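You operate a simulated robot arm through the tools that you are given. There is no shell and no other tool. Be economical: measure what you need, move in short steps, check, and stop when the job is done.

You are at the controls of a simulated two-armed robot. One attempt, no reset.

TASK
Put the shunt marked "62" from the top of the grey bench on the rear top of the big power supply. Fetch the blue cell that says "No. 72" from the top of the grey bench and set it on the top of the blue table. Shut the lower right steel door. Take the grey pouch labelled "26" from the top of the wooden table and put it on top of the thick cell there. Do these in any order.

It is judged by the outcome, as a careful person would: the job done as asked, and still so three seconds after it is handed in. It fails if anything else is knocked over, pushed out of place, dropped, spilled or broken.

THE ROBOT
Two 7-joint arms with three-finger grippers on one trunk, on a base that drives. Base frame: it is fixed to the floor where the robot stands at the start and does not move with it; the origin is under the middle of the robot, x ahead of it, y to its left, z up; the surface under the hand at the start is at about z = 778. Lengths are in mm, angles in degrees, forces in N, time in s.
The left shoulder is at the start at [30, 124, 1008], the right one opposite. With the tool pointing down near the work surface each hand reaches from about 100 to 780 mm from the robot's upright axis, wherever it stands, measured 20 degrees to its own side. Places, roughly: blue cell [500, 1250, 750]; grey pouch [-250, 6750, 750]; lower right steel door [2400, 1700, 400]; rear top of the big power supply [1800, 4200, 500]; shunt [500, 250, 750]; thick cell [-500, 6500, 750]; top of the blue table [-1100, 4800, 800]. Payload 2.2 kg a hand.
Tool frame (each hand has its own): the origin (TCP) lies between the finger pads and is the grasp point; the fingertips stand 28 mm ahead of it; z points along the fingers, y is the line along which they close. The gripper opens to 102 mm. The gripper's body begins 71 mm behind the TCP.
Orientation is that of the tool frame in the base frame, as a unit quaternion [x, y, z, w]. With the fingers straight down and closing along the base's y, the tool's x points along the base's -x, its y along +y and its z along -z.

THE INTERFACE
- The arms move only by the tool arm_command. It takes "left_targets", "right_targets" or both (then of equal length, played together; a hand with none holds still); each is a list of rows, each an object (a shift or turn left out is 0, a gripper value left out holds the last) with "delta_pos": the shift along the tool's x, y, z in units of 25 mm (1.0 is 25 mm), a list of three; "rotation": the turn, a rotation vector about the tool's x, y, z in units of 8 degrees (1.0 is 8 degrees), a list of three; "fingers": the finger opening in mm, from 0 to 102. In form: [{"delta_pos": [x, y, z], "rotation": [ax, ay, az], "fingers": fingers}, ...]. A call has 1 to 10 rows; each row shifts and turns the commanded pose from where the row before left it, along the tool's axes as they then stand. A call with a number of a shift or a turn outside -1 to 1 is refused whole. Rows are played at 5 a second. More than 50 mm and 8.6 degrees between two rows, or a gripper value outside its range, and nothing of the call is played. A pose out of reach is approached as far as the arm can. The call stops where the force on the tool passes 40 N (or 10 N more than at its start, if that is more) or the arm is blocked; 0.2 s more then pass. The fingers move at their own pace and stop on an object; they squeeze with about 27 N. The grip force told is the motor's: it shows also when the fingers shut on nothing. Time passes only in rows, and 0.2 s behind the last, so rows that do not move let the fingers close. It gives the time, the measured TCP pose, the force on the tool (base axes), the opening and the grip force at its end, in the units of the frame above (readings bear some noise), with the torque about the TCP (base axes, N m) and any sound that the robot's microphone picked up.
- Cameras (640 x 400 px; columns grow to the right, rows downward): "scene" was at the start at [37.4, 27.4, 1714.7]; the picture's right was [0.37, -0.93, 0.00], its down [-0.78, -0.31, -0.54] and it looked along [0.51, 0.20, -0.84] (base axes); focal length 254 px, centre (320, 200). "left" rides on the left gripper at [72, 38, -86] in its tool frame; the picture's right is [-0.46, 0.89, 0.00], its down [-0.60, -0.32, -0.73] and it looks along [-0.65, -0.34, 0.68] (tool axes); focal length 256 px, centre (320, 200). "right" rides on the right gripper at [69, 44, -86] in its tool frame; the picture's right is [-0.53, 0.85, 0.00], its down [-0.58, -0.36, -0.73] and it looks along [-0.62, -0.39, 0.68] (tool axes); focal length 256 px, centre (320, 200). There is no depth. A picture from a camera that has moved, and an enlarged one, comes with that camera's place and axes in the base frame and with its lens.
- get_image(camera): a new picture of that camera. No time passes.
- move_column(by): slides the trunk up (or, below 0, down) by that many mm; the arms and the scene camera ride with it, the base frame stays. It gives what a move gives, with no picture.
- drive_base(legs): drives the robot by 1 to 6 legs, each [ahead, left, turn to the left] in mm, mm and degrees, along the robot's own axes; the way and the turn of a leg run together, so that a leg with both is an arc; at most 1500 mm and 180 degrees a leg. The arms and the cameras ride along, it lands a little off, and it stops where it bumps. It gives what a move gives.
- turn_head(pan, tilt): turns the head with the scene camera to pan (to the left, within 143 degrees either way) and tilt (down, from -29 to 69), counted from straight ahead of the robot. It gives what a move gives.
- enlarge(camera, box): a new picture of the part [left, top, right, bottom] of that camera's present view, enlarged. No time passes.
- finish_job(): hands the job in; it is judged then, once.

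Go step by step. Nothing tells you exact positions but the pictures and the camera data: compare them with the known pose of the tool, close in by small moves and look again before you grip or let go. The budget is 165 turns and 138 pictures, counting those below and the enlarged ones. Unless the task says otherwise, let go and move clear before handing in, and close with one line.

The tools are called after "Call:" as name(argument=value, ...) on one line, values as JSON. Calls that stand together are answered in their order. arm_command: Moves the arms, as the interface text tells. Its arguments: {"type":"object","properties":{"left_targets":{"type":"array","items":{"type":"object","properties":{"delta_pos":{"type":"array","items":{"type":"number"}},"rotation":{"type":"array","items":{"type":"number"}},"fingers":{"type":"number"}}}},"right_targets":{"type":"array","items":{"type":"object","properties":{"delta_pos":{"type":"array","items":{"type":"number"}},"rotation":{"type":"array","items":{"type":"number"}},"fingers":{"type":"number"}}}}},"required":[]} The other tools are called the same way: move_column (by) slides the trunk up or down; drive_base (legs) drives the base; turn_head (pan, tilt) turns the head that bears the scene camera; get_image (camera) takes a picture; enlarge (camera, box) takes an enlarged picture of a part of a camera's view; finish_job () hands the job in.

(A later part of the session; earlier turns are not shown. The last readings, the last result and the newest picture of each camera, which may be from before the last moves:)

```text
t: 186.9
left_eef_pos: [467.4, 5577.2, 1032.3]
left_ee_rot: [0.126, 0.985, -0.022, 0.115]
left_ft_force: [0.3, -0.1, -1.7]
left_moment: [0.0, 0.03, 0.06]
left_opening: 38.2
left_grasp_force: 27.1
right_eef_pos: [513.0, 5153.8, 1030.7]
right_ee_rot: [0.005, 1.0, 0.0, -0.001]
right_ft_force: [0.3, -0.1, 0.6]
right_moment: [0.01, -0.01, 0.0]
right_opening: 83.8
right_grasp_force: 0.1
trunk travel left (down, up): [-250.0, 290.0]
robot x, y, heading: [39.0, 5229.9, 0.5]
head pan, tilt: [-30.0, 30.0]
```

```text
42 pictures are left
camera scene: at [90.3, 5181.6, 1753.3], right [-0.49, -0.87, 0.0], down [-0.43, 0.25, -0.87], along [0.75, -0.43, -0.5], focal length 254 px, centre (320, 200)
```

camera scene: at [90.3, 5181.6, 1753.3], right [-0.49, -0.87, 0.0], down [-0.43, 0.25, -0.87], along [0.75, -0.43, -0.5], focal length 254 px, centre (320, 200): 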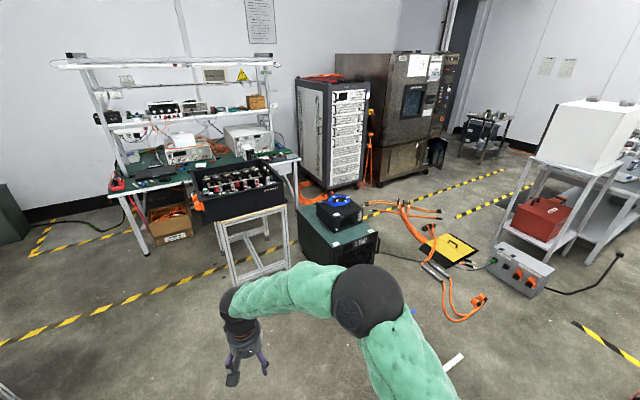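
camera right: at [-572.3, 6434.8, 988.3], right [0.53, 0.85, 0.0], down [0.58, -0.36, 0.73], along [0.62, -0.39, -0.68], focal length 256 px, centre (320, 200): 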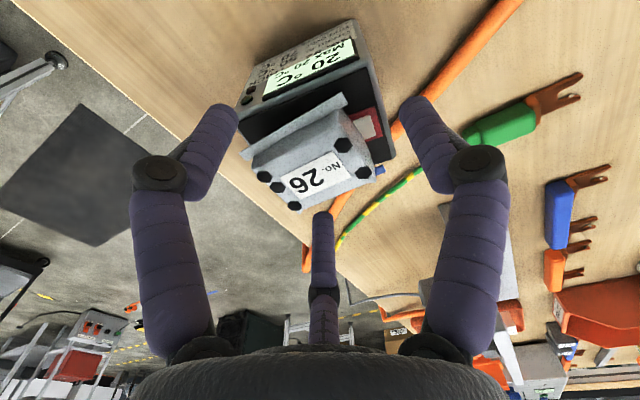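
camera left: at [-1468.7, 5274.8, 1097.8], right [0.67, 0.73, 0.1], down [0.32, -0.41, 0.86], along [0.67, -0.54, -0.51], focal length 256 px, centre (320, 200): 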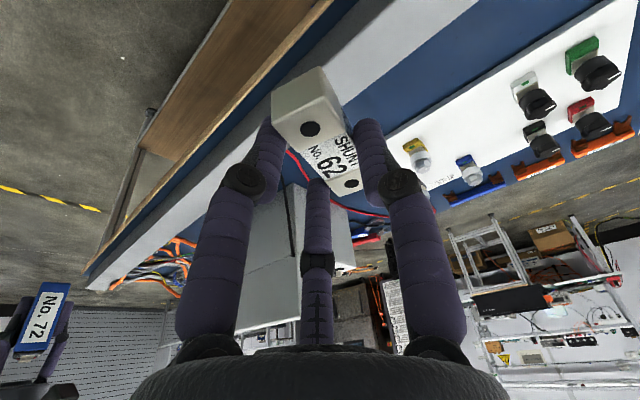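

Call:
enlarge(camera="scene", box=[280, 170, 408, 290])

```text
3.33 times, centred on (344, 230) of scene
camera zoom: at [90.3, 5181.6, 1753.3], right [-0.49, -0.87, 0.0], down [-0.43, 0.25, -0.87], along [0.75, -0.43, -0.5], focal length 847 px, centre (240, 100)
```

zoom: 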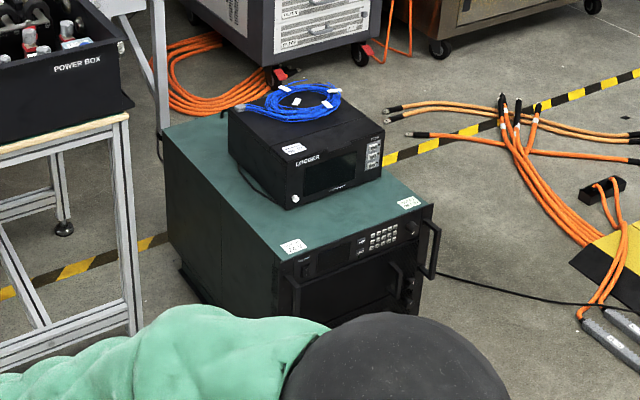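

The big supply's front faces west (x≈1275) and its rear top strip is behind the logger, x≈1670–1860, y 3985–4400, z≈530. I'll stand north of it facing south, keeping off the stand at x≥1727.

Call:
drive_base(legs=[[0, 0, -90.4], [430, 0, 0], [0, 1200, 0]])

Call:
turn_head(pan=30, tilt=55)

Call:
get_image(camera="scene")

Call:
get_image(camera="left")

```text
t: 199.0
left_eef_pos: [1594.6, 4377.9, 1031.1]
left_ee_rot: [0.785, 0.608, -0.096, 0.068]
left_ft_force: [-0.4, -0.2, -2.2]
left_moment: [0.02, 0.02, 0.0]
left_opening: 38.3
left_grasp_force: 26.7
right_eef_pos: [1170.6, 4330.8, 1031.2]
right_ee_rot: [0.71, 0.704, 0.001, -0.001]
right_ft_force: [0.5, 0.5, -0.2]
right_moment: [-0.02, -0.03, -0.01]
right_opening: 84.1
right_grasp_force: 0.0
trunk travel left (down, up): [-250.0, 290.0]
robot x, y, heading: [1242.4, 4800.5, -89.5]
head pan, tilt: [-30.0, 30.0]
```

```text
t: 200.3
left_eef_pos: [1593.8, 4378.5, 1031.0]
left_ee_rot: [0.785, 0.608, -0.097, 0.067]
left_ft_force: [-0.3, 0.9, -2.3]
left_moment: [0.02, 0.02, -0.02]
left_opening: 38.2
left_grasp_force: 26.9
right_eef_pos: [1170.3, 4330.7, 1030.6]
right_ee_rot: [0.71, 0.704, 0.0, -0.001]
right_ft_force: [0.5, -0.1, 0.1]
right_moment: [0.01, 0.0, -0.02]
right_opening: 83.8
right_grasp_force: 0.2
trunk travel left (down, up): [-250.0, 290.0]
robot x, y, heading: [1241.3, 4803.9, -89.5]
head pan, tilt: [30.0, 55.0]
```

```text
40 pictures are left
camera scene: at [1279.2, 4774.3, 1717.2], right [-0.86, -0.51, 0.0], down [-0.42, 0.71, -0.57], along [0.29, -0.49, -0.82], focal length 254 px, centre (320, 200)
```

scene: 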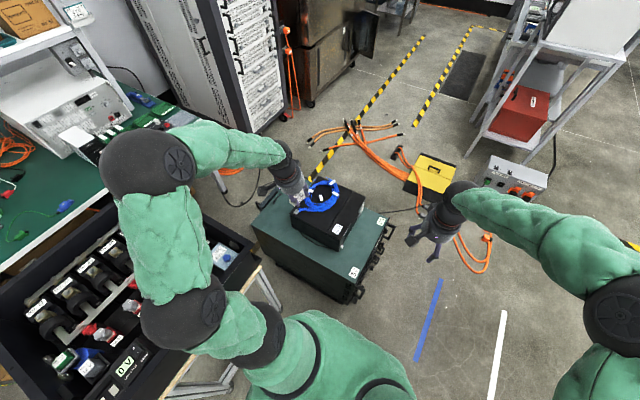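

```text
39 pictures are left
camera left: at [1653.7, 4454.8, 1097.5], right [0.75, -0.66, 0.1], down [-0.4, -0.33, 0.86], along [-0.53, -0.68, -0.51], focal length 256 px, centre (320, 200)
```

left: 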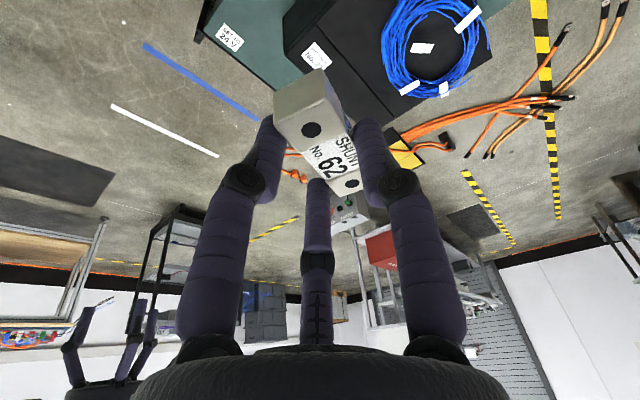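

Call:
enlarge(camera="scene", box=[230, 160, 406, 310])

```text
2.67 times, centred on (318, 235) of scene
camera zoom: at [1279.2, 4774.3, 1717.2], right [-0.86, -0.51, 0.0], down [-0.42, 0.71, -0.57], along [0.29, -0.49, -0.82], focal length 678 px, centre (325, 107)
```

zoom: 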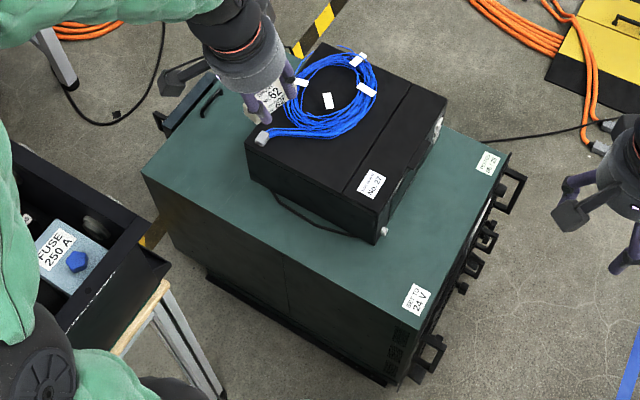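

The rear strip is x≈1745–1935, y up to 4375, z≈490. I nudge the base 110 mm left and 60 mm ahead.

Call:
drive_base(legs=[[60, 0, 0], [0, 105, -0.5]])

Call:
get_image(camera="scene")

```text
t: 202.1
left_eef_pos: [1697.0, 4314.7, 1031.8]
left_ee_rot: [0.788, 0.604, -0.098, 0.067]
left_ft_force: [0.0, 0.4, -2.7]
left_moment: [-0.02, 0.05, -0.01]
left_opening: 38.4
left_grasp_force: 27.2
right_eef_pos: [1274.3, 4272.8, 1030.2]
right_ee_rot: [0.713, 0.701, 0.0, -0.002]
right_ft_force: [0.9, 0.6, -0.2]
right_moment: [0.0, 0.03, 0.03]
right_opening: 84.1
right_grasp_force: 0.0
trunk travel left (down, up): [-250.0, 290.0]
robot x, y, heading: [1345.8, 4744.2, -89.9]
head pan, tilt: [30.0, 55.0]
```

```text
37 pictures are left
camera scene: at [1387.1, 4713.9, 1717.2], right [-0.87, -0.5, 0.0], down [-0.41, 0.71, -0.57], along [0.29, -0.5, -0.82], focal length 254 px, centre (320, 200)
```

scene: 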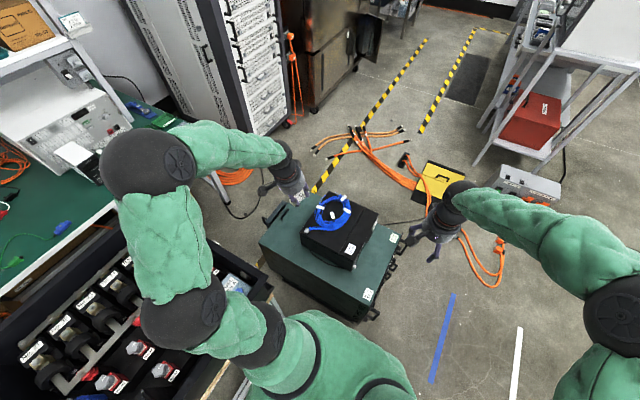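

Clear. I move the left hand over the rear strip, then lower in stages, watching the elbow near the power box.

Call:
arm_command(left_targets=[{"delta_pos": [0.107, 0.93, -0.038]}, {"delta_pos": [0.107, 0.93, -0.038]}, {"delta_pos": [0.107, 0.93, -0.038]}, {"delta_pos": [0.107, 0.93, -0.038]}, {"delta_pos": [0.107, 0.93, -0.038]}, {"delta_pos": [0.107, 0.93, -0.038]}])

Call:
arm_command(left_targets=[{"delta_pos": [0.235, 0.013, 0.972]}, {"delta_pos": [0.235, 0.013, 0.972]}, {"delta_pos": [0.235, 0.013, 0.972]}, {"delta_pos": [0.235, 0.013, 0.972]}, {"delta_pos": [0.235, 0.013, 0.972]}, {"delta_pos": [0.235, 0.013, 0.972]}, {"delta_pos": [0.235, 0.013, 0.972]}, {"delta_pos": [0.235, 0.013, 0.972]}])

Call:
get_image(camera="scene")

Call:
get_image(camera="left")

```text
t: 203.4
left_eef_pos: [1836.2, 4295.5, 1031.3]
left_ee_rot: [0.788, 0.605, -0.097, 0.067]
left_ft_force: [0.9, -0.1, -2.6]
left_moment: [0.02, 0.04, 0.03]
left_opening: 38.3
left_grasp_force: 26.9
right_eef_pos: [1272.9, 4271.2, 1031.1]
right_ee_rot: [0.713, 0.701, 0.0, -0.002]
right_ft_force: [-0.1, 0.5, 0.0]
right_moment: [0.01, 0.08, 0.02]
right_opening: 83.9
right_grasp_force: 0.0
trunk travel left (down, up): [-250.0, 290.0]
robot x, y, heading: [1346.0, 4747.4, -90.2]
head pan, tilt: [30.0, 55.0]
```

```text
t: 205.2
left_eef_pos: [1833.8, 4293.2, 829.7]
left_ee_rot: [0.787, 0.606, -0.097, 0.067]
left_ft_force: [0.0, 0.1, -1.9]
left_moment: [0.07, 0.04, -0.04]
left_opening: 38.3
left_grasp_force: 27.3
right_eef_pos: [1273.7, 4271.2, 1029.3]
right_ee_rot: [0.713, 0.701, 0.0, -0.002]
right_ft_force: [0.4, 0.3, 0.7]
right_moment: [0.04, 0.0, -0.01]
right_opening: 84.1
right_grasp_force: 0.1
trunk travel left (down, up): [-250.0, 290.0]
robot x, y, heading: [1346.5, 4746.1, -90.0]
head pan, tilt: [30.0, 55.0]
```

```text
36 pictures are left
camera scene: at [1385.7, 4713.0, 1717.2], right [-0.87, -0.5, 0.0], down [-0.41, 0.71, -0.57], along [0.29, -0.5, -0.82], focal length 254 px, centre (320, 200)
```

scene: 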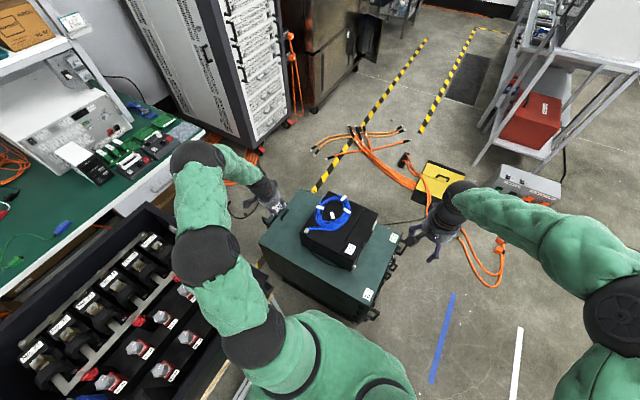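

```text
35 pictures are left
camera left: at [1894.9, 4369.7, 896.8], right [0.74, -0.67, 0.1], down [-0.4, -0.32, 0.86], along [-0.54, -0.67, -0.51], focal length 256 px, centre (320, 200)
```

left: 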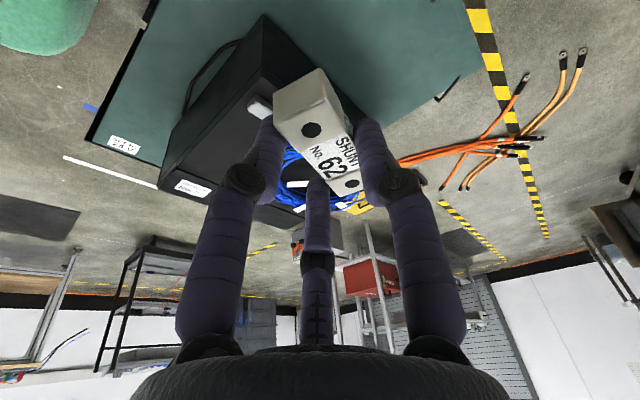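

The elbow hangs near the power box (rim ≈900), so I'll raise the trunk 180 mm and move 70 mm ahead to keep elbow and forearm well clear.

Call:
move_column(by=180)

Call:
drive_base(legs=[[70, 0, 0]])

Call:
arm_command(left_targets=[{"delta_pos": [0.9, -0.2, -0.2]}, {"delta_pos": [0.9, -0.2, -0.2]}, {"delta_pos": [0.9, -0.2, -0.2]}, {"delta_pos": [0.235, 0.013, 0.972]}, {"delta_pos": [0.235, 0.013, 0.972]}, {"delta_pos": [0.235, 0.013, 0.972]}, {"delta_pos": [0.235, 0.013, 0.972]}, {"delta_pos": [0.235, 0.013, 0.972]}, {"delta_pos": [0.235, 0.013, 0.972]}])

Call:
get_image(camera="scene")

```text
t: 207.2
left_eef_pos: [1833.5, 4293.9, 1009.7]
left_ee_rot: [0.787, 0.605, -0.097, 0.067]
left_ft_force: [0.0, -0.4, -2.1]
left_moment: [-0.02, -0.01, -0.01]
left_opening: 38.2
left_grasp_force: 27.6
right_eef_pos: [1273.7, 4270.4, 1209.0]
right_ee_rot: [0.713, 0.701, 0.001, 0.0]
right_ft_force: [-0.2, -0.7, -0.4]
right_moment: [-0.01, -0.05, -0.02]
right_opening: 84.0
right_grasp_force: 0.0
trunk travel left (down, up): [-430.0, 110.0]
robot x, y, heading: [1347.3, 4743.5, -90.4]
head pan, tilt: [30.0, 55.0]
```

```text
t: 208.3
left_eef_pos: [1834.1, 4223.3, 1010.4]
left_ee_rot: [0.787, 0.606, -0.097, 0.066]
left_ft_force: [-0.1, -0.6, -2.7]
left_moment: [0.07, 0.01, 0.0]
left_opening: 38.3
left_grasp_force: 26.8
right_eef_pos: [1273.6, 4200.3, 1208.0]
right_ee_rot: [0.714, 0.7, 0.001, -0.001]
right_ft_force: [-0.3, -0.2, 0.0]
right_moment: [0.05, -0.02, -0.04]
right_opening: 84.2
right_grasp_force: 0.0
trunk travel left (down, up): [-430.0, 110.0]
robot x, y, heading: [1344.0, 4672.6, -89.8]
head pan, tilt: [30.0, 55.0]
```

```text
t: 210.3
left_eef_pos: [1840.8, 4294.6, 856.3]
left_ee_rot: [0.788, 0.605, -0.097, 0.067]
left_ft_force: [0.4, -0.9, -1.5]
left_moment: [0.06, 0.03, -0.02]
left_opening: 38.2
left_grasp_force: 27.0
right_eef_pos: [1272.7, 4202.2, 1210.4]
right_ee_rot: [0.713, 0.701, 0.0, -0.002]
right_ft_force: [-0.1, -0.7, 0.7]
right_moment: [0.03, 0.01, 0.02]
right_opening: 84.1
right_grasp_force: 0.2
trunk travel left (down, up): [-430.0, 110.0]
robot x, y, heading: [1346.4, 4674.4, -89.9]
head pan, tilt: [30.0, 55.0]
```

```text
34 pictures are left
camera scene: at [1386.1, 4643.6, 1897.1], right [-0.87, -0.5, 0.0], down [-0.41, 0.71, -0.57], along [0.29, -0.5, -0.82], focal length 254 px, centre (320, 200)
```

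scene: 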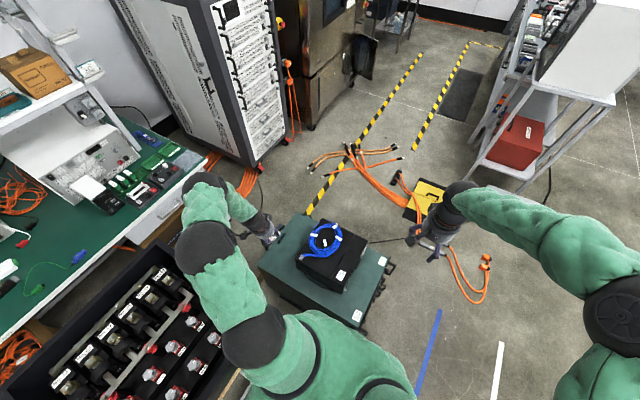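

Elbow is higher and clearer now. I lower further to z≈655.

Call:
arm_command(left_targets=[{"delta_pos": [0.235, 0.013, 0.972]}, {"delta_pos": [0.235, 0.013, 0.972]}, {"delta_pos": [0.235, 0.013, 0.972]}, {"delta_pos": [0.235, 0.013, 0.972]}, {"delta_pos": [0.235, 0.013, 0.972]}, {"delta_pos": [0.235, 0.013, 0.972]}, {"delta_pos": [0.235, 0.013, 0.972]}, {"delta_pos": [0.235, 0.013, 0.972]}])

Call:
get_image(camera="scene")

Call:
get_image(camera="left")

```text
t: 212.1
left_eef_pos: [1839.6, 4297.7, 660.6]
left_ee_rot: [0.787, 0.605, -0.097, 0.067]
left_ft_force: [0.4, -0.5, -2.0]
left_moment: [0.04, 0.04, -0.04]
left_opening: 38.1
left_grasp_force: 27.3
right_eef_pos: [1273.5, 4201.5, 1209.6]
right_ee_rot: [0.713, 0.702, -0.001, -0.001]
right_ft_force: [-0.1, 0.3, 0.4]
right_moment: [-0.03, 0.0, 0.0]
right_opening: 83.9
right_grasp_force: 0.1
trunk travel left (down, up): [-430.0, 110.0]
robot x, y, heading: [1345.3, 4678.1, -89.9]
head pan, tilt: [30.0, 55.0]
```

```text
33 pictures are left
camera scene: at [1385.8, 4644.1, 1897.2], right [-0.87, -0.5, 0.0], down [-0.41, 0.71, -0.57], along [0.29, -0.5, -0.82], focal length 254 px, centre (320, 200)
```

scene: 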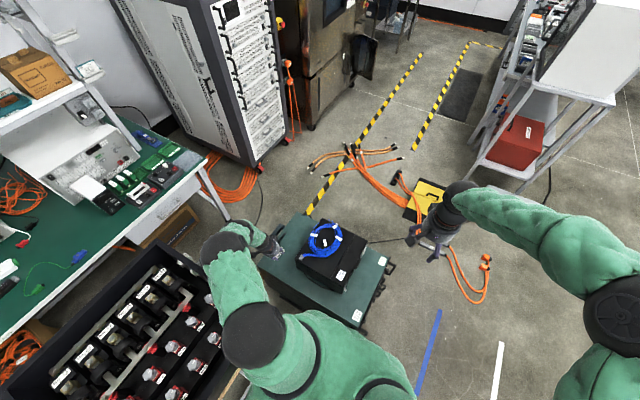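

```text
32 pictures are left
camera left: at [1900.2, 4374.0, 727.1], right [0.74, -0.67, 0.1], down [-0.4, -0.32, 0.86], along [-0.54, -0.67, -0.51], focal length 256 px, centre (320, 200)
```

left: 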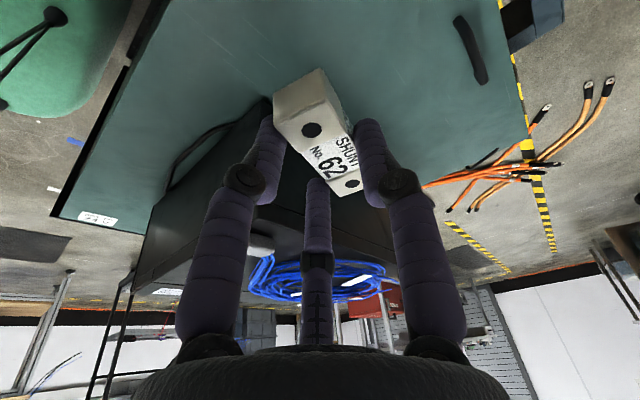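

Good clearance to logger and edges. I lower to ≈548, then in small steps to contact.

Call:
arm_command(left_targets=[{"delta_pos": [0.235, 0.013, 0.972]}, {"delta_pos": [0.235, 0.013, 0.972]}, {"delta_pos": [0.235, 0.013, 0.972]}, {"delta_pos": [0.19, 0.01, 0.78]}])

Call:
get_image(camera="left")

```text
t: 213.1
left_eef_pos: [1840.6, 4296.4, 564.9]
left_ee_rot: [0.788, 0.605, -0.097, 0.067]
left_ft_force: [0.6, -0.6, -1.7]
left_moment: [0.04, 0.04, 0.0]
left_opening: 38.1
left_grasp_force: 26.9
right_eef_pos: [1274.0, 4201.5, 1209.6]
right_ee_rot: [0.713, 0.701, 0.001, 0.0]
right_ft_force: [-0.3, 1.0, 0.2]
right_moment: [-0.01, 0.03, 0.0]
right_opening: 84.0
right_grasp_force: 0.1
trunk travel left (down, up): [-430.0, 110.0]
robot x, y, heading: [1345.2, 4675.9, -89.8]
head pan, tilt: [30.0, 55.0]
```

```text
31 pictures are left
camera left: at [1900.2, 4373.7, 631.2], right [0.74, -0.67, 0.1], down [-0.4, -0.32, 0.86], along [-0.54, -0.67, -0.51], focal length 256 px, centre (320, 200)
```

left: 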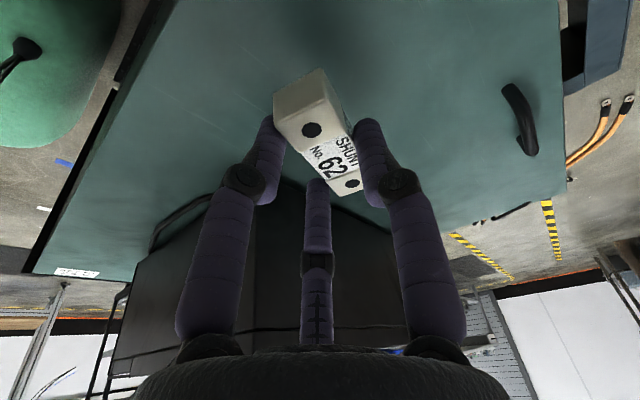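

Call:
arm_command(left_targets=[{"delta_pos": [0.0705, 0.004, 0.292]}, {"delta_pos": [0.0705, 0.004, 0.292]}, {"delta_pos": [0.0705, 0.004, 0.292]}])

Call:
arm_command(left_targets=[{"delta_pos": [0.0235, 0.001, 0.097]}, {"delta_pos": [0.0235, 0.001, 0.097]}, {"delta_pos": [0.0235, 0.001, 0.097]}])

Call:
get_image(camera="left")

```text
t: 213.9
left_eef_pos: [1838.6, 4298.4, 549.9]
left_ee_rot: [0.787, 0.606, -0.096, 0.066]
left_ft_force: [-0.1, -0.6, -2.8]
left_moment: [0.06, -0.01, 0.01]
left_opening: 38.1
left_grasp_force: 27.5
left hand out of reach, approached as far as the arm can: row 3
right_eef_pos: [1273.0, 4200.2, 1210.5]
right_ee_rot: [0.713, 0.701, 0.001, 0.0]
right_ft_force: [0.1, 0.5, -0.4]
right_moment: [-0.01, 0.03, -0.01]
right_opening: 84.0
right_grasp_force: 0.2
trunk travel left (down, up): [-430.0, 110.0]
robot x, y, heading: [1349.3, 4675.3, -89.8]
head pan, tilt: [30.0, 55.0]
```

```text
t: 214.7
left_eef_pos: [1838.0, 4299.8, 547.8]
left_ee_rot: [0.787, 0.606, -0.096, 0.067]
left_ft_force: [0.3, -0.3, -2.3]
left_moment: [0.03, 0.0, 0.01]
left_opening: 38.0
left_grasp_force: 27.1
left hand out of reach, approached as far as the arm can: row 2
right_eef_pos: [1272.7, 4203.2, 1209.1]
right_ee_rot: [0.714, 0.7, 0.001, -0.001]
right_ft_force: [-0.8, -0.3, -0.7]
right_moment: [-0.01, -0.01, 0.01]
right_opening: 84.1
right_grasp_force: 0.1
trunk travel left (down, up): [-430.0, 110.0]
robot x, y, heading: [1342.8, 4676.0, -90.1]
head pan, tilt: [30.0, 55.0]
```

```text
30 pictures are left
camera left: at [1898.0, 4376.1, 615.5], right [0.74, -0.67, 0.1], down [-0.4, -0.32, 0.86], along [-0.54, -0.67, -0.51], focal length 256 px, centre (320, 200)
```

left: 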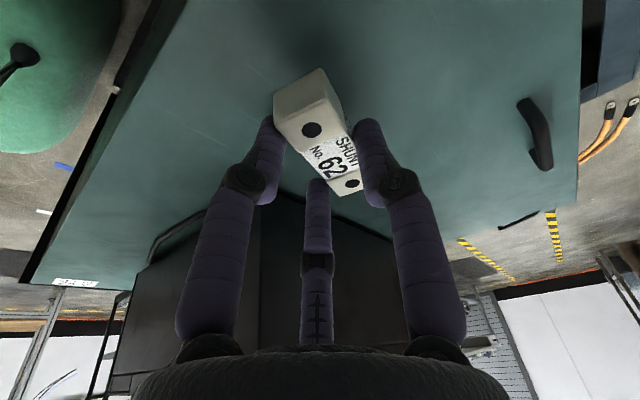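

The arm is at its downward limit, so I lower the trunk in small steps instead.

Call:
move_column(by=-12)

Call:
move_column(by=-4)

```text
t: 215.3
left_eef_pos: [1836.9, 4299.2, 537.7]
left_ee_rot: [0.787, 0.606, -0.096, 0.067]
left_ft_force: [-0.5, 0.1, -2.0]
left_moment: [0.01, 0.02, 0.05]
left_opening: 38.3
left_grasp_force: 26.9
right_eef_pos: [1273.5, 4202.7, 1198.7]
right_ee_rot: [0.713, 0.701, 0.001, -0.001]
right_ft_force: [0.0, 0.0, -0.6]
right_moment: [-0.01, -0.06, -0.01]
right_opening: 84.1
right_grasp_force: 0.0
trunk travel left (down, up): [-418.0, 122.0]
robot x, y, heading: [1346.3, 4676.1, -90.1]
head pan, tilt: [30.0, 55.0]
```

```text
t: 215.8
left_eef_pos: [1837.1, 4300.6, 533.2]
left_ee_rot: [0.787, 0.605, -0.097, 0.068]
left_ft_force: [-0.3, -0.1, -1.3]
left_moment: [0.02, 0.0, 0.03]
left_opening: 38.6
left_grasp_force: 26.8
right_eef_pos: [1273.6, 4201.1, 1193.5]
right_ee_rot: [0.713, 0.701, 0.001, -0.001]
right_ft_force: [0.1, -0.3, -0.1]
right_moment: [-0.01, 0.03, 0.01]
right_opening: 83.9
right_grasp_force: 0.1
trunk travel left (down, up): [-414.0, 126.0]
robot x, y, heading: [1344.5, 4674.5, -90.0]
head pan, tilt: [30.0, 55.0]
```

Call:
move_column(by=-3)

Call:
move_column(by=-3)

Call:
get_image(camera="left")

```text
t: 216.3
left_eef_pos: [1837.5, 4300.4, 529.4]
left_ee_rot: [0.788, 0.605, -0.097, 0.067]
left_ft_force: [-0.6, 0.0, -1.8]
left_moment: [0.0, 0.04, 0.0]
left_opening: 38.1
left_grasp_force: 26.6
right_eef_pos: [1273.6, 4201.8, 1191.6]
right_ee_rot: [0.713, 0.701, 0.0, 0.0]
right_ft_force: [0.7, 0.1, -0.3]
right_moment: [0.01, 0.01, 0.01]
right_opening: 84.1
right_grasp_force: 0.0
trunk travel left (down, up): [-411.0, 129.0]
robot x, y, heading: [1349.5, 4672.2, -89.9]
head pan, tilt: [30.0, 55.0]
```

```text
t: 216.8
left_eef_pos: [1836.6, 4299.8, 528.0]
left_ee_rot: [0.787, 0.605, -0.096, 0.067]
left_ft_force: [0.6, -0.2, -2.2]
left_moment: [0.04, -0.02, 0.0]
left_opening: 38.3
left_grasp_force: 27.1
right_eef_pos: [1274.7, 4201.2, 1188.1]
right_ee_rot: [0.713, 0.701, 0.0, -0.001]
right_ft_force: [-0.8, -1.1, -0.1]
right_moment: [-0.01, 0.01, 0.01]
right_opening: 83.8
right_grasp_force: 0.0
trunk travel left (down, up): [-408.0, 132.0]
robot x, y, heading: [1345.1, 4677.3, -89.9]
head pan, tilt: [30.0, 55.0]
```

```text
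29 pictures are left
camera left: at [1897.7, 4376.1, 593.4], right [0.74, -0.67, 0.1], down [-0.4, -0.32, 0.86], along [-0.54, -0.67, -0.51], focal length 256 px, centre (320, 200)
```

left: 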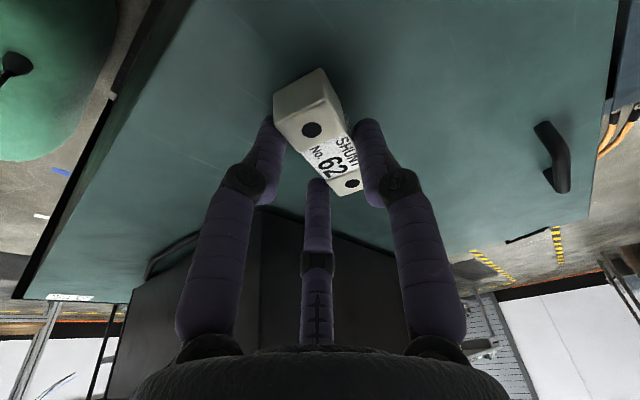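

Call:
move_column(by=-3)

Call:
move_column(by=-3)

```text
t: 217.3
left_eef_pos: [1837.3, 4300.1, 523.0]
left_ee_rot: [0.787, 0.605, -0.097, 0.066]
left_ft_force: [0.4, -0.1, -1.9]
left_moment: [0.02, -0.01, -0.01]
left_opening: 38.1
left_grasp_force: 26.7
right_eef_pos: [1273.8, 4201.8, 1186.0]
right_ee_rot: [0.713, 0.701, 0.001, -0.001]
right_ft_force: [0.0, 0.2, 1.0]
right_moment: [-0.02, -0.05, 0.05]
right_opening: 84.0
right_grasp_force: 0.1
trunk travel left (down, up): [-405.0, 135.0]
robot x, y, heading: [1346.1, 4676.0, -89.7]
head pan, tilt: [30.0, 55.0]
```

```text
t: 217.9
left_eef_pos: [1838.8, 4299.6, 523.4]
left_ee_rot: [0.787, 0.605, -0.096, 0.068]
left_ft_force: [-6.2, 4.5, 23.9]
left_moment: [-0.57, 0.03, -0.15]
left_opening: 38.1
left_grasp_force: 27.0
right_eef_pos: [1272.3, 4204.2, 1183.1]
right_ee_rot: [0.713, 0.701, 0.0, -0.001]
right_ft_force: [0.9, -0.4, 0.4]
right_moment: [0.02, -0.01, -0.03]
right_opening: 84.0
right_grasp_force: 0.1
trunk travel left (down, up): [-402.0, 138.0]
robot x, y, heading: [1347.3, 4676.1, -90.0]
head pan, tilt: [30.0, 55.0]
```

Contact. I ease up 2 mm and release slowly.

Call:
move_column(by=2)

Call:
arm_command(left_targets=[{"fingers": 42}, {"fingers": 48}, {"fingers": 58}, {"fingers": 70}, {}])

Call:
get_image(camera="left")

```text
t: 218.4
left_eef_pos: [1837.7, 4299.1, 522.1]
left_ee_rot: [0.787, 0.605, -0.097, 0.068]
left_ft_force: [0.3, -3.7, 5.7]
left_moment: [-0.39, -0.03, -0.01]
left_opening: 38.3
left_grasp_force: 26.8
right_eef_pos: [1272.1, 4203.2, 1183.2]
right_ee_rot: [0.713, 0.701, 0.001, 0.0]
right_ft_force: [-0.9, -0.2, -0.9]
right_moment: [-0.01, -0.02, -0.03]
right_opening: 84.0
right_grasp_force: 0.1
trunk travel left (down, up): [-404.0, 136.0]
robot x, y, heading: [1350.0, 4675.5, -89.7]
head pan, tilt: [30.0, 55.0]
```

```text
t: 219.6
left_eef_pos: [1837.1, 4299.9, 523.4]
left_ee_rot: [0.787, 0.605, -0.096, 0.067]
left_ft_force: [-0.8, 0.0, 0.5]
left_moment: [0.01, 0.03, 0.02]
left_opening: 70.0
left_grasp_force: 0.0
right_eef_pos: [1272.0, 4202.4, 1184.1]
right_ee_rot: [0.713, 0.701, 0.001, -0.001]
right_ft_force: [-1.0, 0.1, -0.5]
right_moment: [0.02, -0.01, 0.01]
right_opening: 84.1
right_grasp_force: 0.0
trunk travel left (down, up): [-404.0, 136.0]
robot x, y, heading: [1346.0, 4675.8, -89.7]
head pan, tilt: [30.0, 55.0]
```

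```text
28 pictures are left
camera left: at [1897.7, 4376.1, 589.5], right [0.74, -0.67, 0.1], down [-0.4, -0.32, 0.86], along [-0.54, -0.67, -0.51], focal length 256 px, centre (320, 200)
```

left: 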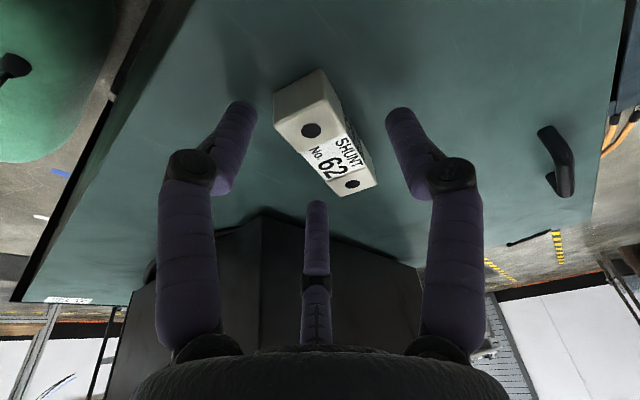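

The shunt rests flat on the rear top. I raise the trunk and then the hand straight up.

Call:
move_column(by=130)

Call:
arm_command(left_targets=[{"delta_pos": [-0.235, -0.013, -0.972]}, {"delta_pos": [-0.235, -0.013, -0.972]}, {"delta_pos": [-0.235, -0.013, -0.972]}, {"delta_pos": [-0.235, -0.013, -0.972]}, {"delta_pos": [-0.235, -0.013, -0.972]}, {"delta_pos": [-0.235, -0.013, -0.972]}, {"delta_pos": [-0.235, -0.013, -0.972]}, {"delta_pos": [-0.235, -0.013, -0.972]}, {"delta_pos": [-0.235, -0.013, -0.972]}, {"delta_pos": [-0.235, -0.013, -0.972]}])

Call:
arm_command(left_targets=[{"delta_pos": [-0.235, -0.013, -0.972]}, {"delta_pos": [-0.235, -0.013, -0.972]}, {"delta_pos": [-0.235, -0.013, -0.972]}, {"delta_pos": [-0.235, -0.013, -0.972]}, {"delta_pos": [-0.235, -0.013, -0.972]}, {"delta_pos": [-0.235, -0.013, -0.972]}, {"delta_pos": [-0.235, -0.013, -0.972]}, {"delta_pos": [-0.235, -0.013, -0.972]}])

Call:
get_image(camera="scene")

```text
t: 221.2
left_eef_pos: [1836.6, 4299.7, 652.5]
left_ee_rot: [0.787, 0.605, -0.097, 0.067]
left_ft_force: [0.0, -0.2, 0.6]
left_moment: [0.01, 0.01, -0.03]
left_opening: 69.8
left_grasp_force: 0.1
right_eef_pos: [1273.5, 4200.9, 1313.8]
right_ee_rot: [0.712, 0.702, 0.001, 0.0]
right_ft_force: [0.0, -0.6, 0.0]
right_moment: [0.01, 0.02, 0.04]
right_opening: 84.4
right_grasp_force: 0.2
trunk travel left (down, up): [-534.0, 6.0]
robot x, y, heading: [1346.1, 4672.2, -90.0]
head pan, tilt: [30.0, 55.0]
```

```text
t: 223.4
left_eef_pos: [1837.6, 4299.4, 903.3]
left_ee_rot: [0.787, 0.606, -0.097, 0.067]
left_ft_force: [-0.3, 0.7, 0.4]
left_moment: [-0.01, -0.05, 0.0]
left_opening: 70.1
left_grasp_force: 0.0
right_eef_pos: [1272.7, 4203.5, 1313.8]
right_ee_rot: [0.713, 0.701, 0.0, -0.001]
right_ft_force: [-0.1, 1.3, 0.6]
right_moment: [0.0, 0.0, 0.0]
right_opening: 84.2
right_grasp_force: 0.0
trunk travel left (down, up): [-534.0, 6.0]
robot x, y, heading: [1346.0, 4676.4, -89.8]
head pan, tilt: [30.0, 55.0]
```

```text
t: 225.2
left_eef_pos: [1836.6, 4299.5, 1104.4]
left_ee_rot: [0.788, 0.605, -0.097, 0.067]
left_ft_force: [0.1, 0.6, 0.4]
left_moment: [-0.02, -0.01, 0.01]
left_opening: 70.1
left_grasp_force: 0.1
right_eef_pos: [1272.6, 4202.6, 1314.3]
right_ee_rot: [0.713, 0.701, 0.001, 0.0]
right_ft_force: [0.3, 1.1, -0.7]
right_moment: [-0.01, -0.02, -0.02]
right_opening: 83.8
right_grasp_force: 0.0
trunk travel left (down, up): [-534.0, 6.0]
robot x, y, heading: [1350.8, 4678.0, -89.8]
head pan, tilt: [30.0, 55.0]
```

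```text
27 pictures are left
camera scene: at [1384.5, 4645.1, 2001.2], right [-0.87, -0.5, 0.0], down [-0.41, 0.71, -0.57], along [0.29, -0.5, -0.82], focal length 254 px, centre (320, 200)
```

scene: 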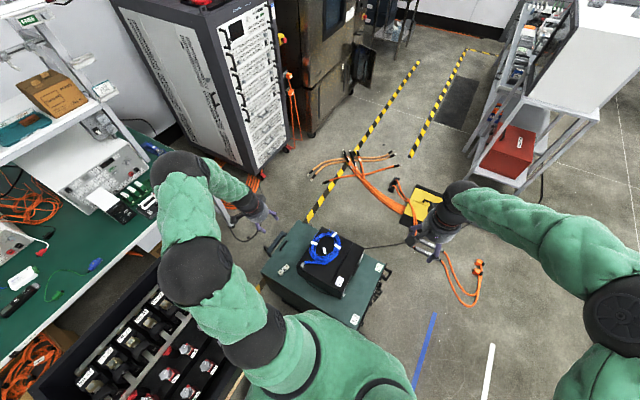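

The shunt is on the rear top. Next the oven door; I need to find a clear floor path past the orange cables.

Call:
turn_head(pan=5, tilt=33)

Call:
get_image(camera="scene")

```text
t: 226.1
left_eef_pos: [1837.5, 4298.8, 1105.0]
left_ee_rot: [0.787, 0.605, -0.097, 0.067]
left_ft_force: [0.6, 0.1, 0.6]
left_moment: [0.01, 0.02, 0.02]
left_opening: 70.1
left_grasp_force: 0.0
right_eef_pos: [1274.5, 4202.9, 1314.2]
right_ee_rot: [0.713, 0.701, 0.001, -0.001]
right_ft_force: [-0.4, -1.0, -0.3]
right_moment: [0.0, -0.04, -0.02]
right_opening: 84.1
right_grasp_force: 0.0
trunk travel left (down, up): [-534.0, 6.0]
robot x, y, heading: [1346.4, 4676.5, -90.1]
head pan, tilt: [5.0, 33.0]
```

```text
26 pictures are left
camera scene: at [1357.1, 4618.3, 2032.5], right [-1.0, -0.09, 0.0], down [-0.05, 0.54, -0.84], along [0.07, -0.83, -0.55], focal length 254 px, centre (320, 200)
```

scene: 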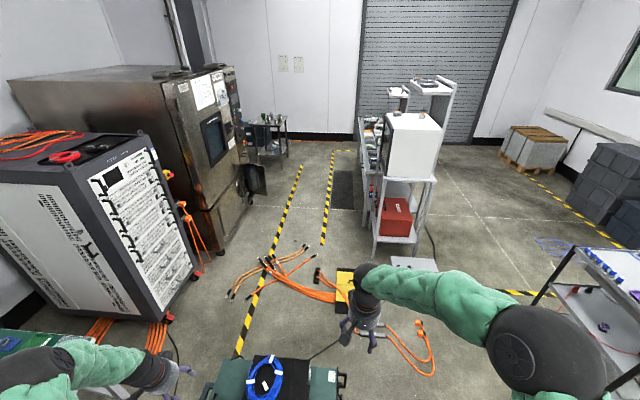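

The cables block the direct way, so I'll go back west, down the west aisle and round the bench's south end (≈800 mm gap to the wall). First leg now.

Call:
drive_base(legs=[[0, -1236, 0.1], [1500, 0, 0], [126, 0, 0]])

Call:
turn_head(pan=-10, tilt=45)

Call:
get_image(camera="scene")

```text
t: 240.2
left_eef_pos: [624.2, 2682.1, 1104.3]
left_ee_rot: [0.784, 0.61, -0.096, 0.068]
left_ft_force: [-0.4, -1.2, 0.2]
left_moment: [0.0, 0.06, 0.03]
left_opening: 69.7
left_grasp_force: 0.1
right_eef_pos: [62.5, 2575.7, 1314.2]
right_ee_rot: [0.708, 0.707, 0.0, 0.0]
right_ft_force: [0.9, 0.1, 0.1]
right_moment: [-0.02, -0.02, -0.03]
right_opening: 84.2
right_grasp_force: 0.1
trunk travel left (down, up): [-534.0, 6.0]
robot x, y, heading: [127.3, 3050.0, -89.0]
head pan, tilt: [5.0, 33.0]
```

```text
t: 240.9
left_eef_pos: [624.8, 2679.6, 1104.3]
left_ee_rot: [0.783, 0.61, -0.096, 0.067]
left_ft_force: [0.2, -0.2, 0.4]
left_moment: [-0.01, 0.03, 0.0]
left_opening: 69.7
left_grasp_force: 0.1
right_eef_pos: [61.5, 2576.5, 1313.9]
right_ee_rot: [0.708, 0.707, 0.0, -0.001]
right_ft_force: [0.2, -0.2, -1.5]
right_moment: [0.01, 0.01, -0.01]
right_opening: 84.2
right_grasp_force: 0.1
trunk travel left (down, up): [-534.0, 6.0]
robot x, y, heading: [127.0, 3048.9, -89.1]
head pan, tilt: [-10.0, 45.0]
```

```text
25 pictures are left
camera scene: at [117.3, 3000.9, 2014.6], right [-0.99, 0.16, 0.0], down [0.11, 0.7, -0.71], along [-0.11, -0.7, -0.71], focal length 254 px, centre (320, 200)
```

scene: 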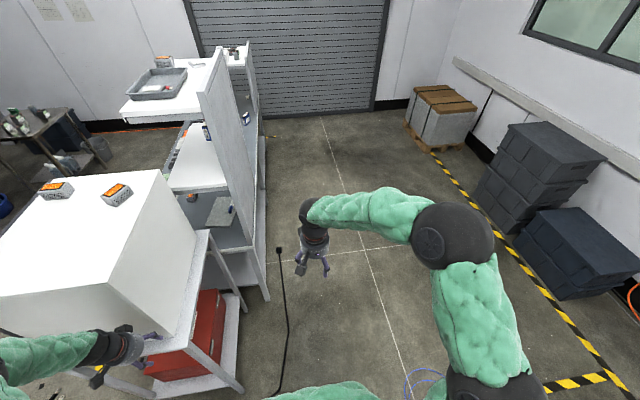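

There's a blue cable coil near x −480…−680, y≈2800 and a cord at x≈300; I'll pass between them at x≈−100. First I draw both hands in close to the body.

Call:
arm_command(left_targets=[{"delta_pos": [0, -1, 0]}, {"delta_pos": [0, -1, 0]}, {"delta_pos": [0, -1, 0]}, {"delta_pos": [0, -1, 0]}, {"delta_pos": [0, -1, 0]}, {"delta_pos": [0, -1, 0]}, {"delta_pos": [0, -1, 0]}, {"delta_pos": [0, -1, 0]}, {"delta_pos": [0, -1, 0]}, {"delta_pos": [0.5, -0.5, 0]}], right_targets=[{"delta_pos": [0.64, -0.3, 0]}, {"delta_pos": [0.64, -0.3, 0]}, {"delta_pos": [0.64, -0.3, 0]}, {"delta_pos": [0.64, -0.3, 0]}, {"delta_pos": [0.64, -0.3, 0]}, {"delta_pos": [0.64, -0.3, 0]}, {"delta_pos": [0.64, -0.3, 0]}, {"delta_pos": [0.64, -0.3, 0]}, {"delta_pos": [0.64, -0.3, 0]}, {"delta_pos": [0.64, -0.3, 0]}])

Call:
drive_base(legs=[[0, -225, -1], [800, 0, 0]])

Call:
get_image(camera="scene")

```text
t: 243.2
left_eef_pos: [394.6, 2752.6, 1102.5]
left_ee_rot: [0.783, 0.611, -0.096, 0.067]
left_ft_force: [0.0, -0.8, -0.1]
left_moment: [0.03, 0.01, -0.02]
left_opening: 70.1
left_grasp_force: 0.1
right_eef_pos: [-13.7, 2737.8, 1315.4]
right_ee_rot: [0.708, 0.706, 0.0, 0.0]
right_ft_force: [0.1, 0.6, 0.9]
right_moment: [-0.05, 0.0, 0.0]
right_opening: 83.9
right_grasp_force: 0.0
trunk travel left (down, up): [-534.0, 6.0]
robot x, y, heading: [126.6, 3048.8, -89.0]
head pan, tilt: [-10.0, 45.0]
```

```text
t: 244.7
left_eef_pos: [242.3, 2710.3, 1104.5]
left_ee_rot: [0.828, 0.548, -0.102, 0.061]
left_ft_force: [0.2, 0.6, 1.1]
left_moment: [-0.02, -0.02, -0.01]
left_opening: 70.0
left_grasp_force: 0.2
right_eef_pos: [-164.7, 2760.7, 1313.9]
right_ee_rot: [0.761, 0.648, 0.0, -0.001]
right_ft_force: [-0.6, 0.6, -0.7]
right_moment: [-0.02, -0.07, -0.01]
right_opening: 84.3
right_grasp_force: 0.1
trunk travel left (down, up): [-534.0, 6.0]
robot x, y, heading: [27.3, 3050.1, -98.3]
head pan, tilt: [-10.0, 45.0]
stopped in leg 1: the robot was blocked; the commanded pose is now the measured one
```

```text
24 pictures are left
camera scene: at [4.3, 3004.3, 2014.6], right [-0.95, 0.31, 0.0], down [0.22, 0.67, -0.71], along [-0.22, -0.67, -0.71], focal length 254 px, centre (320, 200)
```

scene: 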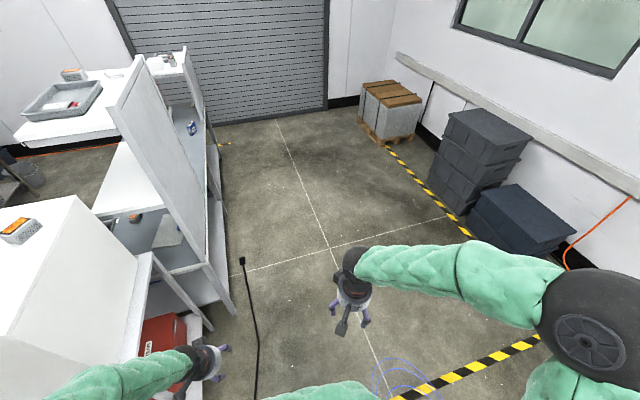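

The base brushed the trolley's corner. I move slightly away, straighten, and check the trolley.

Call:
drive_base(legs=[[75, 15, 0], [0, 0, 8.3]])

Call:
turn_head(pan=-125, tilt=50)

Call:
get_image(camera="scene")

```text
t: 246.4
left_eef_pos: [293.8, 2668.1, 1102.6]
left_ee_rot: [0.787, 0.606, -0.096, 0.067]
left_ft_force: [-0.5, -0.1, -0.3]
left_moment: [0.06, 0.01, 0.0]
left_opening: 69.9
left_grasp_force: 0.1
right_eef_pos: [-117.2, 2659.8, 1314.4]
right_ee_rot: [0.712, 0.702, 0.001, -0.001]
right_ft_force: [-0.5, -0.7, 0.0]
right_moment: [0.01, 0.01, -0.01]
right_opening: 84.1
right_grasp_force: 0.0
trunk travel left (down, up): [-534.0, 6.0]
robot x, y, heading: [29.8, 2974.3, -90.0]
head pan, tilt: [-10.0, 45.0]
```

```text
t: 248.3
left_eef_pos: [293.9, 2669.3, 1103.1]
left_ee_rot: [0.786, 0.606, -0.096, 0.068]
left_ft_force: [-0.4, 0.9, 0.2]
left_moment: [0.01, 0.01, 0.01]
left_opening: 70.0
left_grasp_force: 0.0
right_eef_pos: [-115.4, 2659.8, 1315.2]
right_ee_rot: [0.712, 0.702, 0.001, 0.0]
right_ft_force: [-0.2, -0.3, 0.3]
right_moment: [-0.01, 0.01, 0.02]
right_opening: 83.9
right_grasp_force: 0.1
trunk travel left (down, up): [-534.0, 6.0]
robot x, y, heading: [29.8, 2973.0, -90.0]
head pan, tilt: [-125.0, 50.0]
```

```text
23 pictures are left
camera scene: at [-32.1, 3048.9, 2007.7], right [0.57, 0.82, 0.0], down [0.63, -0.44, -0.64], along [-0.53, 0.37, -0.77], focal length 254 px, centre (320, 200)
```

scene: 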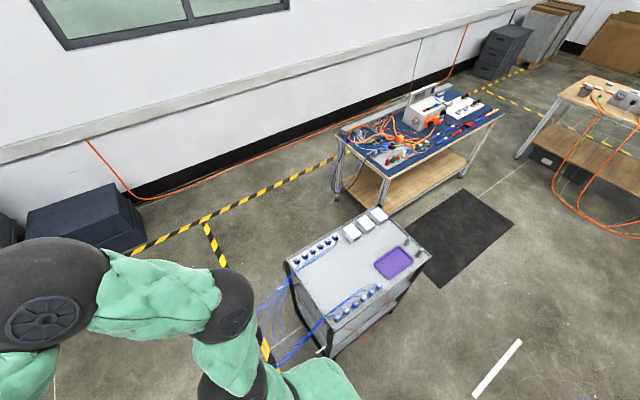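

Call:
turn_head(pan=20, tilt=65)

Call:
get_image(camera="scene")

```text
t: 250.6
left_eef_pos: [294.2, 2668.9, 1103.1]
left_ee_rot: [0.787, 0.606, -0.096, 0.068]
left_ft_force: [-0.2, -0.1, -0.3]
left_moment: [0.01, -0.01, 0.0]
left_opening: 69.9
left_grasp_force: 0.0
right_eef_pos: [-116.1, 2660.8, 1313.9]
right_ee_rot: [0.713, 0.702, 0.0, -0.001]
right_ft_force: [-0.6, 0.4, -0.1]
right_moment: [0.0, -0.02, 0.0]
right_opening: 84.0
right_grasp_force: 0.2
trunk travel left (down, up): [-534.0, 6.0]
robot x, y, heading: [29.5, 2975.8, -89.9]
head pan, tilt: [20.0, 65.0]
```

```text
22 pictures are left
camera scene: at [52.0, 2947.8, 1989.6], right [-0.94, -0.34, 0.0], down [-0.31, 0.85, -0.42], along [0.15, -0.4, -0.91], focal length 254 px, centre (320, 200)
```

scene: 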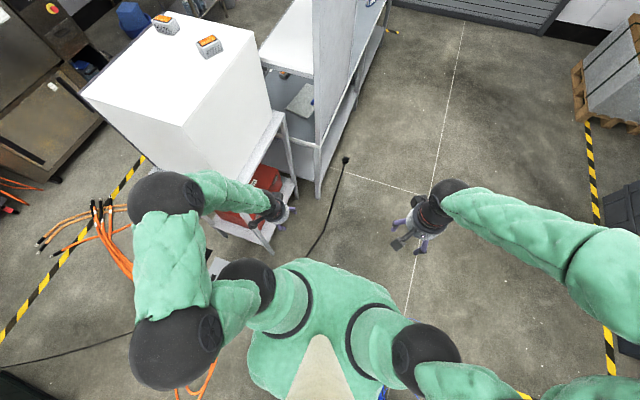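

The floor ahead is clear: cord at x≈300, shelf leg at x≈600. I go south at x≈−100, then shift west past the bench.

Call:
drive_base(legs=[[120, -50, 0], [150, -80, 0], [420, 0, 0], [850, -350, 0], [1400, 0, 0]])

Call:
turn_head(pan=35, tilt=45)

Call:
get_image(camera="scene")

```text
t: 266.0
left_eef_pos: [-166.8, -246.4, 1103.7]
left_ee_rot: [0.787, 0.606, -0.096, 0.068]
left_ft_force: [0.0, -0.2, 0.0]
left_moment: [-0.02, -0.02, 0.01]
left_opening: 70.1
left_grasp_force: 0.1
right_eef_pos: [-576.0, -257.5, 1314.8]
right_ee_rot: [0.712, 0.702, 0.0, -0.001]
right_ft_force: [-0.4, -0.1, -0.3]
right_moment: [-0.02, 0.0, -0.01]
right_opening: 83.9
right_grasp_force: 0.1
trunk travel left (down, up): [-534.0, 6.0]
robot x, y, heading: [-430.0, 53.8, -89.6]
head pan, tilt: [20.0, 65.0]
```

```text
t: 266.9
left_eef_pos: [-166.3, -247.3, 1102.8]
left_ee_rot: [0.786, 0.607, -0.096, 0.068]
left_ft_force: [0.5, 0.7, 0.4]
left_moment: [-0.01, -0.02, 0.0]
left_opening: 69.9
left_grasp_force: 0.1
right_eef_pos: [-575.7, -255.6, 1315.0]
right_ee_rot: [0.712, 0.703, 0.001, -0.001]
right_ft_force: [-1.3, -0.2, 0.2]
right_moment: [0.0, 0.0, -0.01]
right_opening: 83.9
right_grasp_force: 0.1
trunk travel left (down, up): [-534.0, 6.0]
robot x, y, heading: [-432.5, 57.2, -89.4]
head pan, tilt: [35.0, 45.0]
```

```text
21 pictures are left
camera scene: at [-382.5, 21.8, 2014.6], right [-0.82, -0.58, 0.0], down [-0.41, 0.58, -0.71], along [0.41, -0.58, -0.71], focal length 254 px, centre (320, 200)
```

scene: 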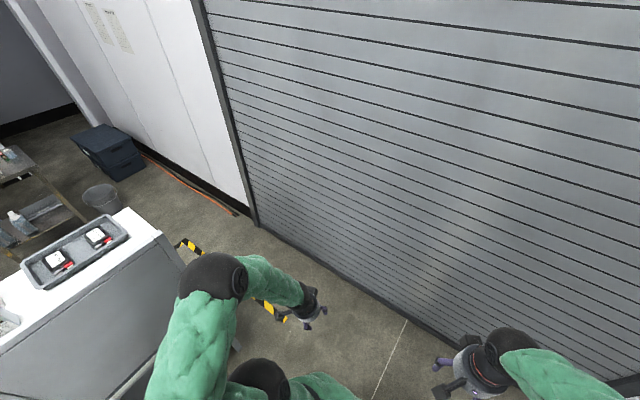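

The gap between bench end (y≈−100) and shutter (y≈−980) is about 880 mm. I go through sideways and on to the east aisle.

Call:
drive_base(legs=[[535, 0, -0.5], [0, 1100, 0], [0, 1000, 0]])

Call:
turn_head(pan=130, tilt=30)

Call:
get_image(camera="scene")

```text
t: 279.8
left_eef_pos: [1899.4, -829.6, 1103.2]
left_ee_rot: [0.795, 0.595, -0.097, 0.066]
left_ft_force: [-0.3, -0.3, 0.3]
left_moment: [-0.03, -0.03, 0.02]
left_opening: 70.1
left_grasp_force: 0.0
right_eef_pos: [1491.1, -827.3, 1314.7]
right_ee_rot: [0.723, 0.691, 0.0, 0.0]
right_ft_force: [-0.6, 0.0, 0.0]
right_moment: [-0.02, 0.02, 0.01]
right_opening: 84.2
right_grasp_force: 0.1
trunk travel left (down, up): [-534.0, 6.0]
robot x, y, heading: [1644.5, -516.7, -91.8]
head pan, tilt: [35.0, 45.0]
```

```text
t: 281.5
left_eef_pos: [1900.8, -829.4, 1102.6]
left_ee_rot: [0.796, 0.594, -0.098, 0.066]
left_ft_force: [0.0, -0.1, 1.0]
left_moment: [-0.01, 0.01, 0.02]
left_opening: 69.8
left_grasp_force: 0.1
right_eef_pos: [1490.3, -827.7, 1313.3]
right_ee_rot: [0.722, 0.691, 0.001, -0.001]
right_ft_force: [0.2, 0.7, -0.9]
right_moment: [-0.02, -0.01, 0.0]
right_opening: 83.9
right_grasp_force: 0.0
trunk travel left (down, up): [-534.0, 6.0]
robot x, y, heading: [1645.9, -517.7, -91.7]
head pan, tilt: [130.0, 30.0]
```

```text
20 pictures are left
camera scene: at [1719.3, -430.8, 2037.2], right [0.62, -0.78, 0.0], down [-0.39, -0.31, -0.87], along [0.68, 0.54, -0.5], focal length 254 px, centre (320, 200)
```

scene: 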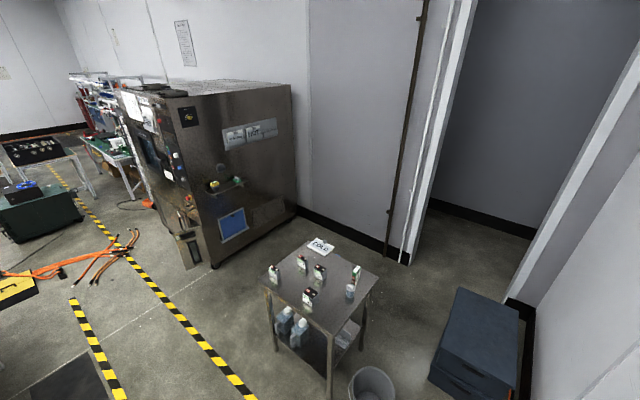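

Through. The oven is ahead; I enlarge on its front and open door.

Call:
enlarge(camera="scene", box=[110, 80, 270, 290])

```text
1.90 times, centred on (190, 185) of scene
camera zoom: at [1719.3, -430.8, 2037.2], right [0.62, -0.78, 0.0], down [-0.39, -0.31, -0.87], along [0.68, 0.54, -0.5], focal length 484 px, centre (568, 229)
```

zoom: 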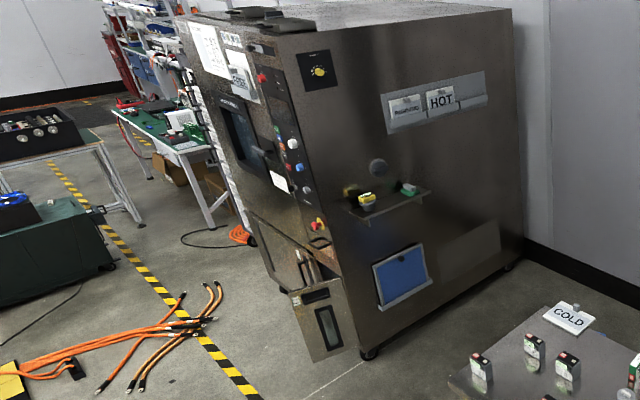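

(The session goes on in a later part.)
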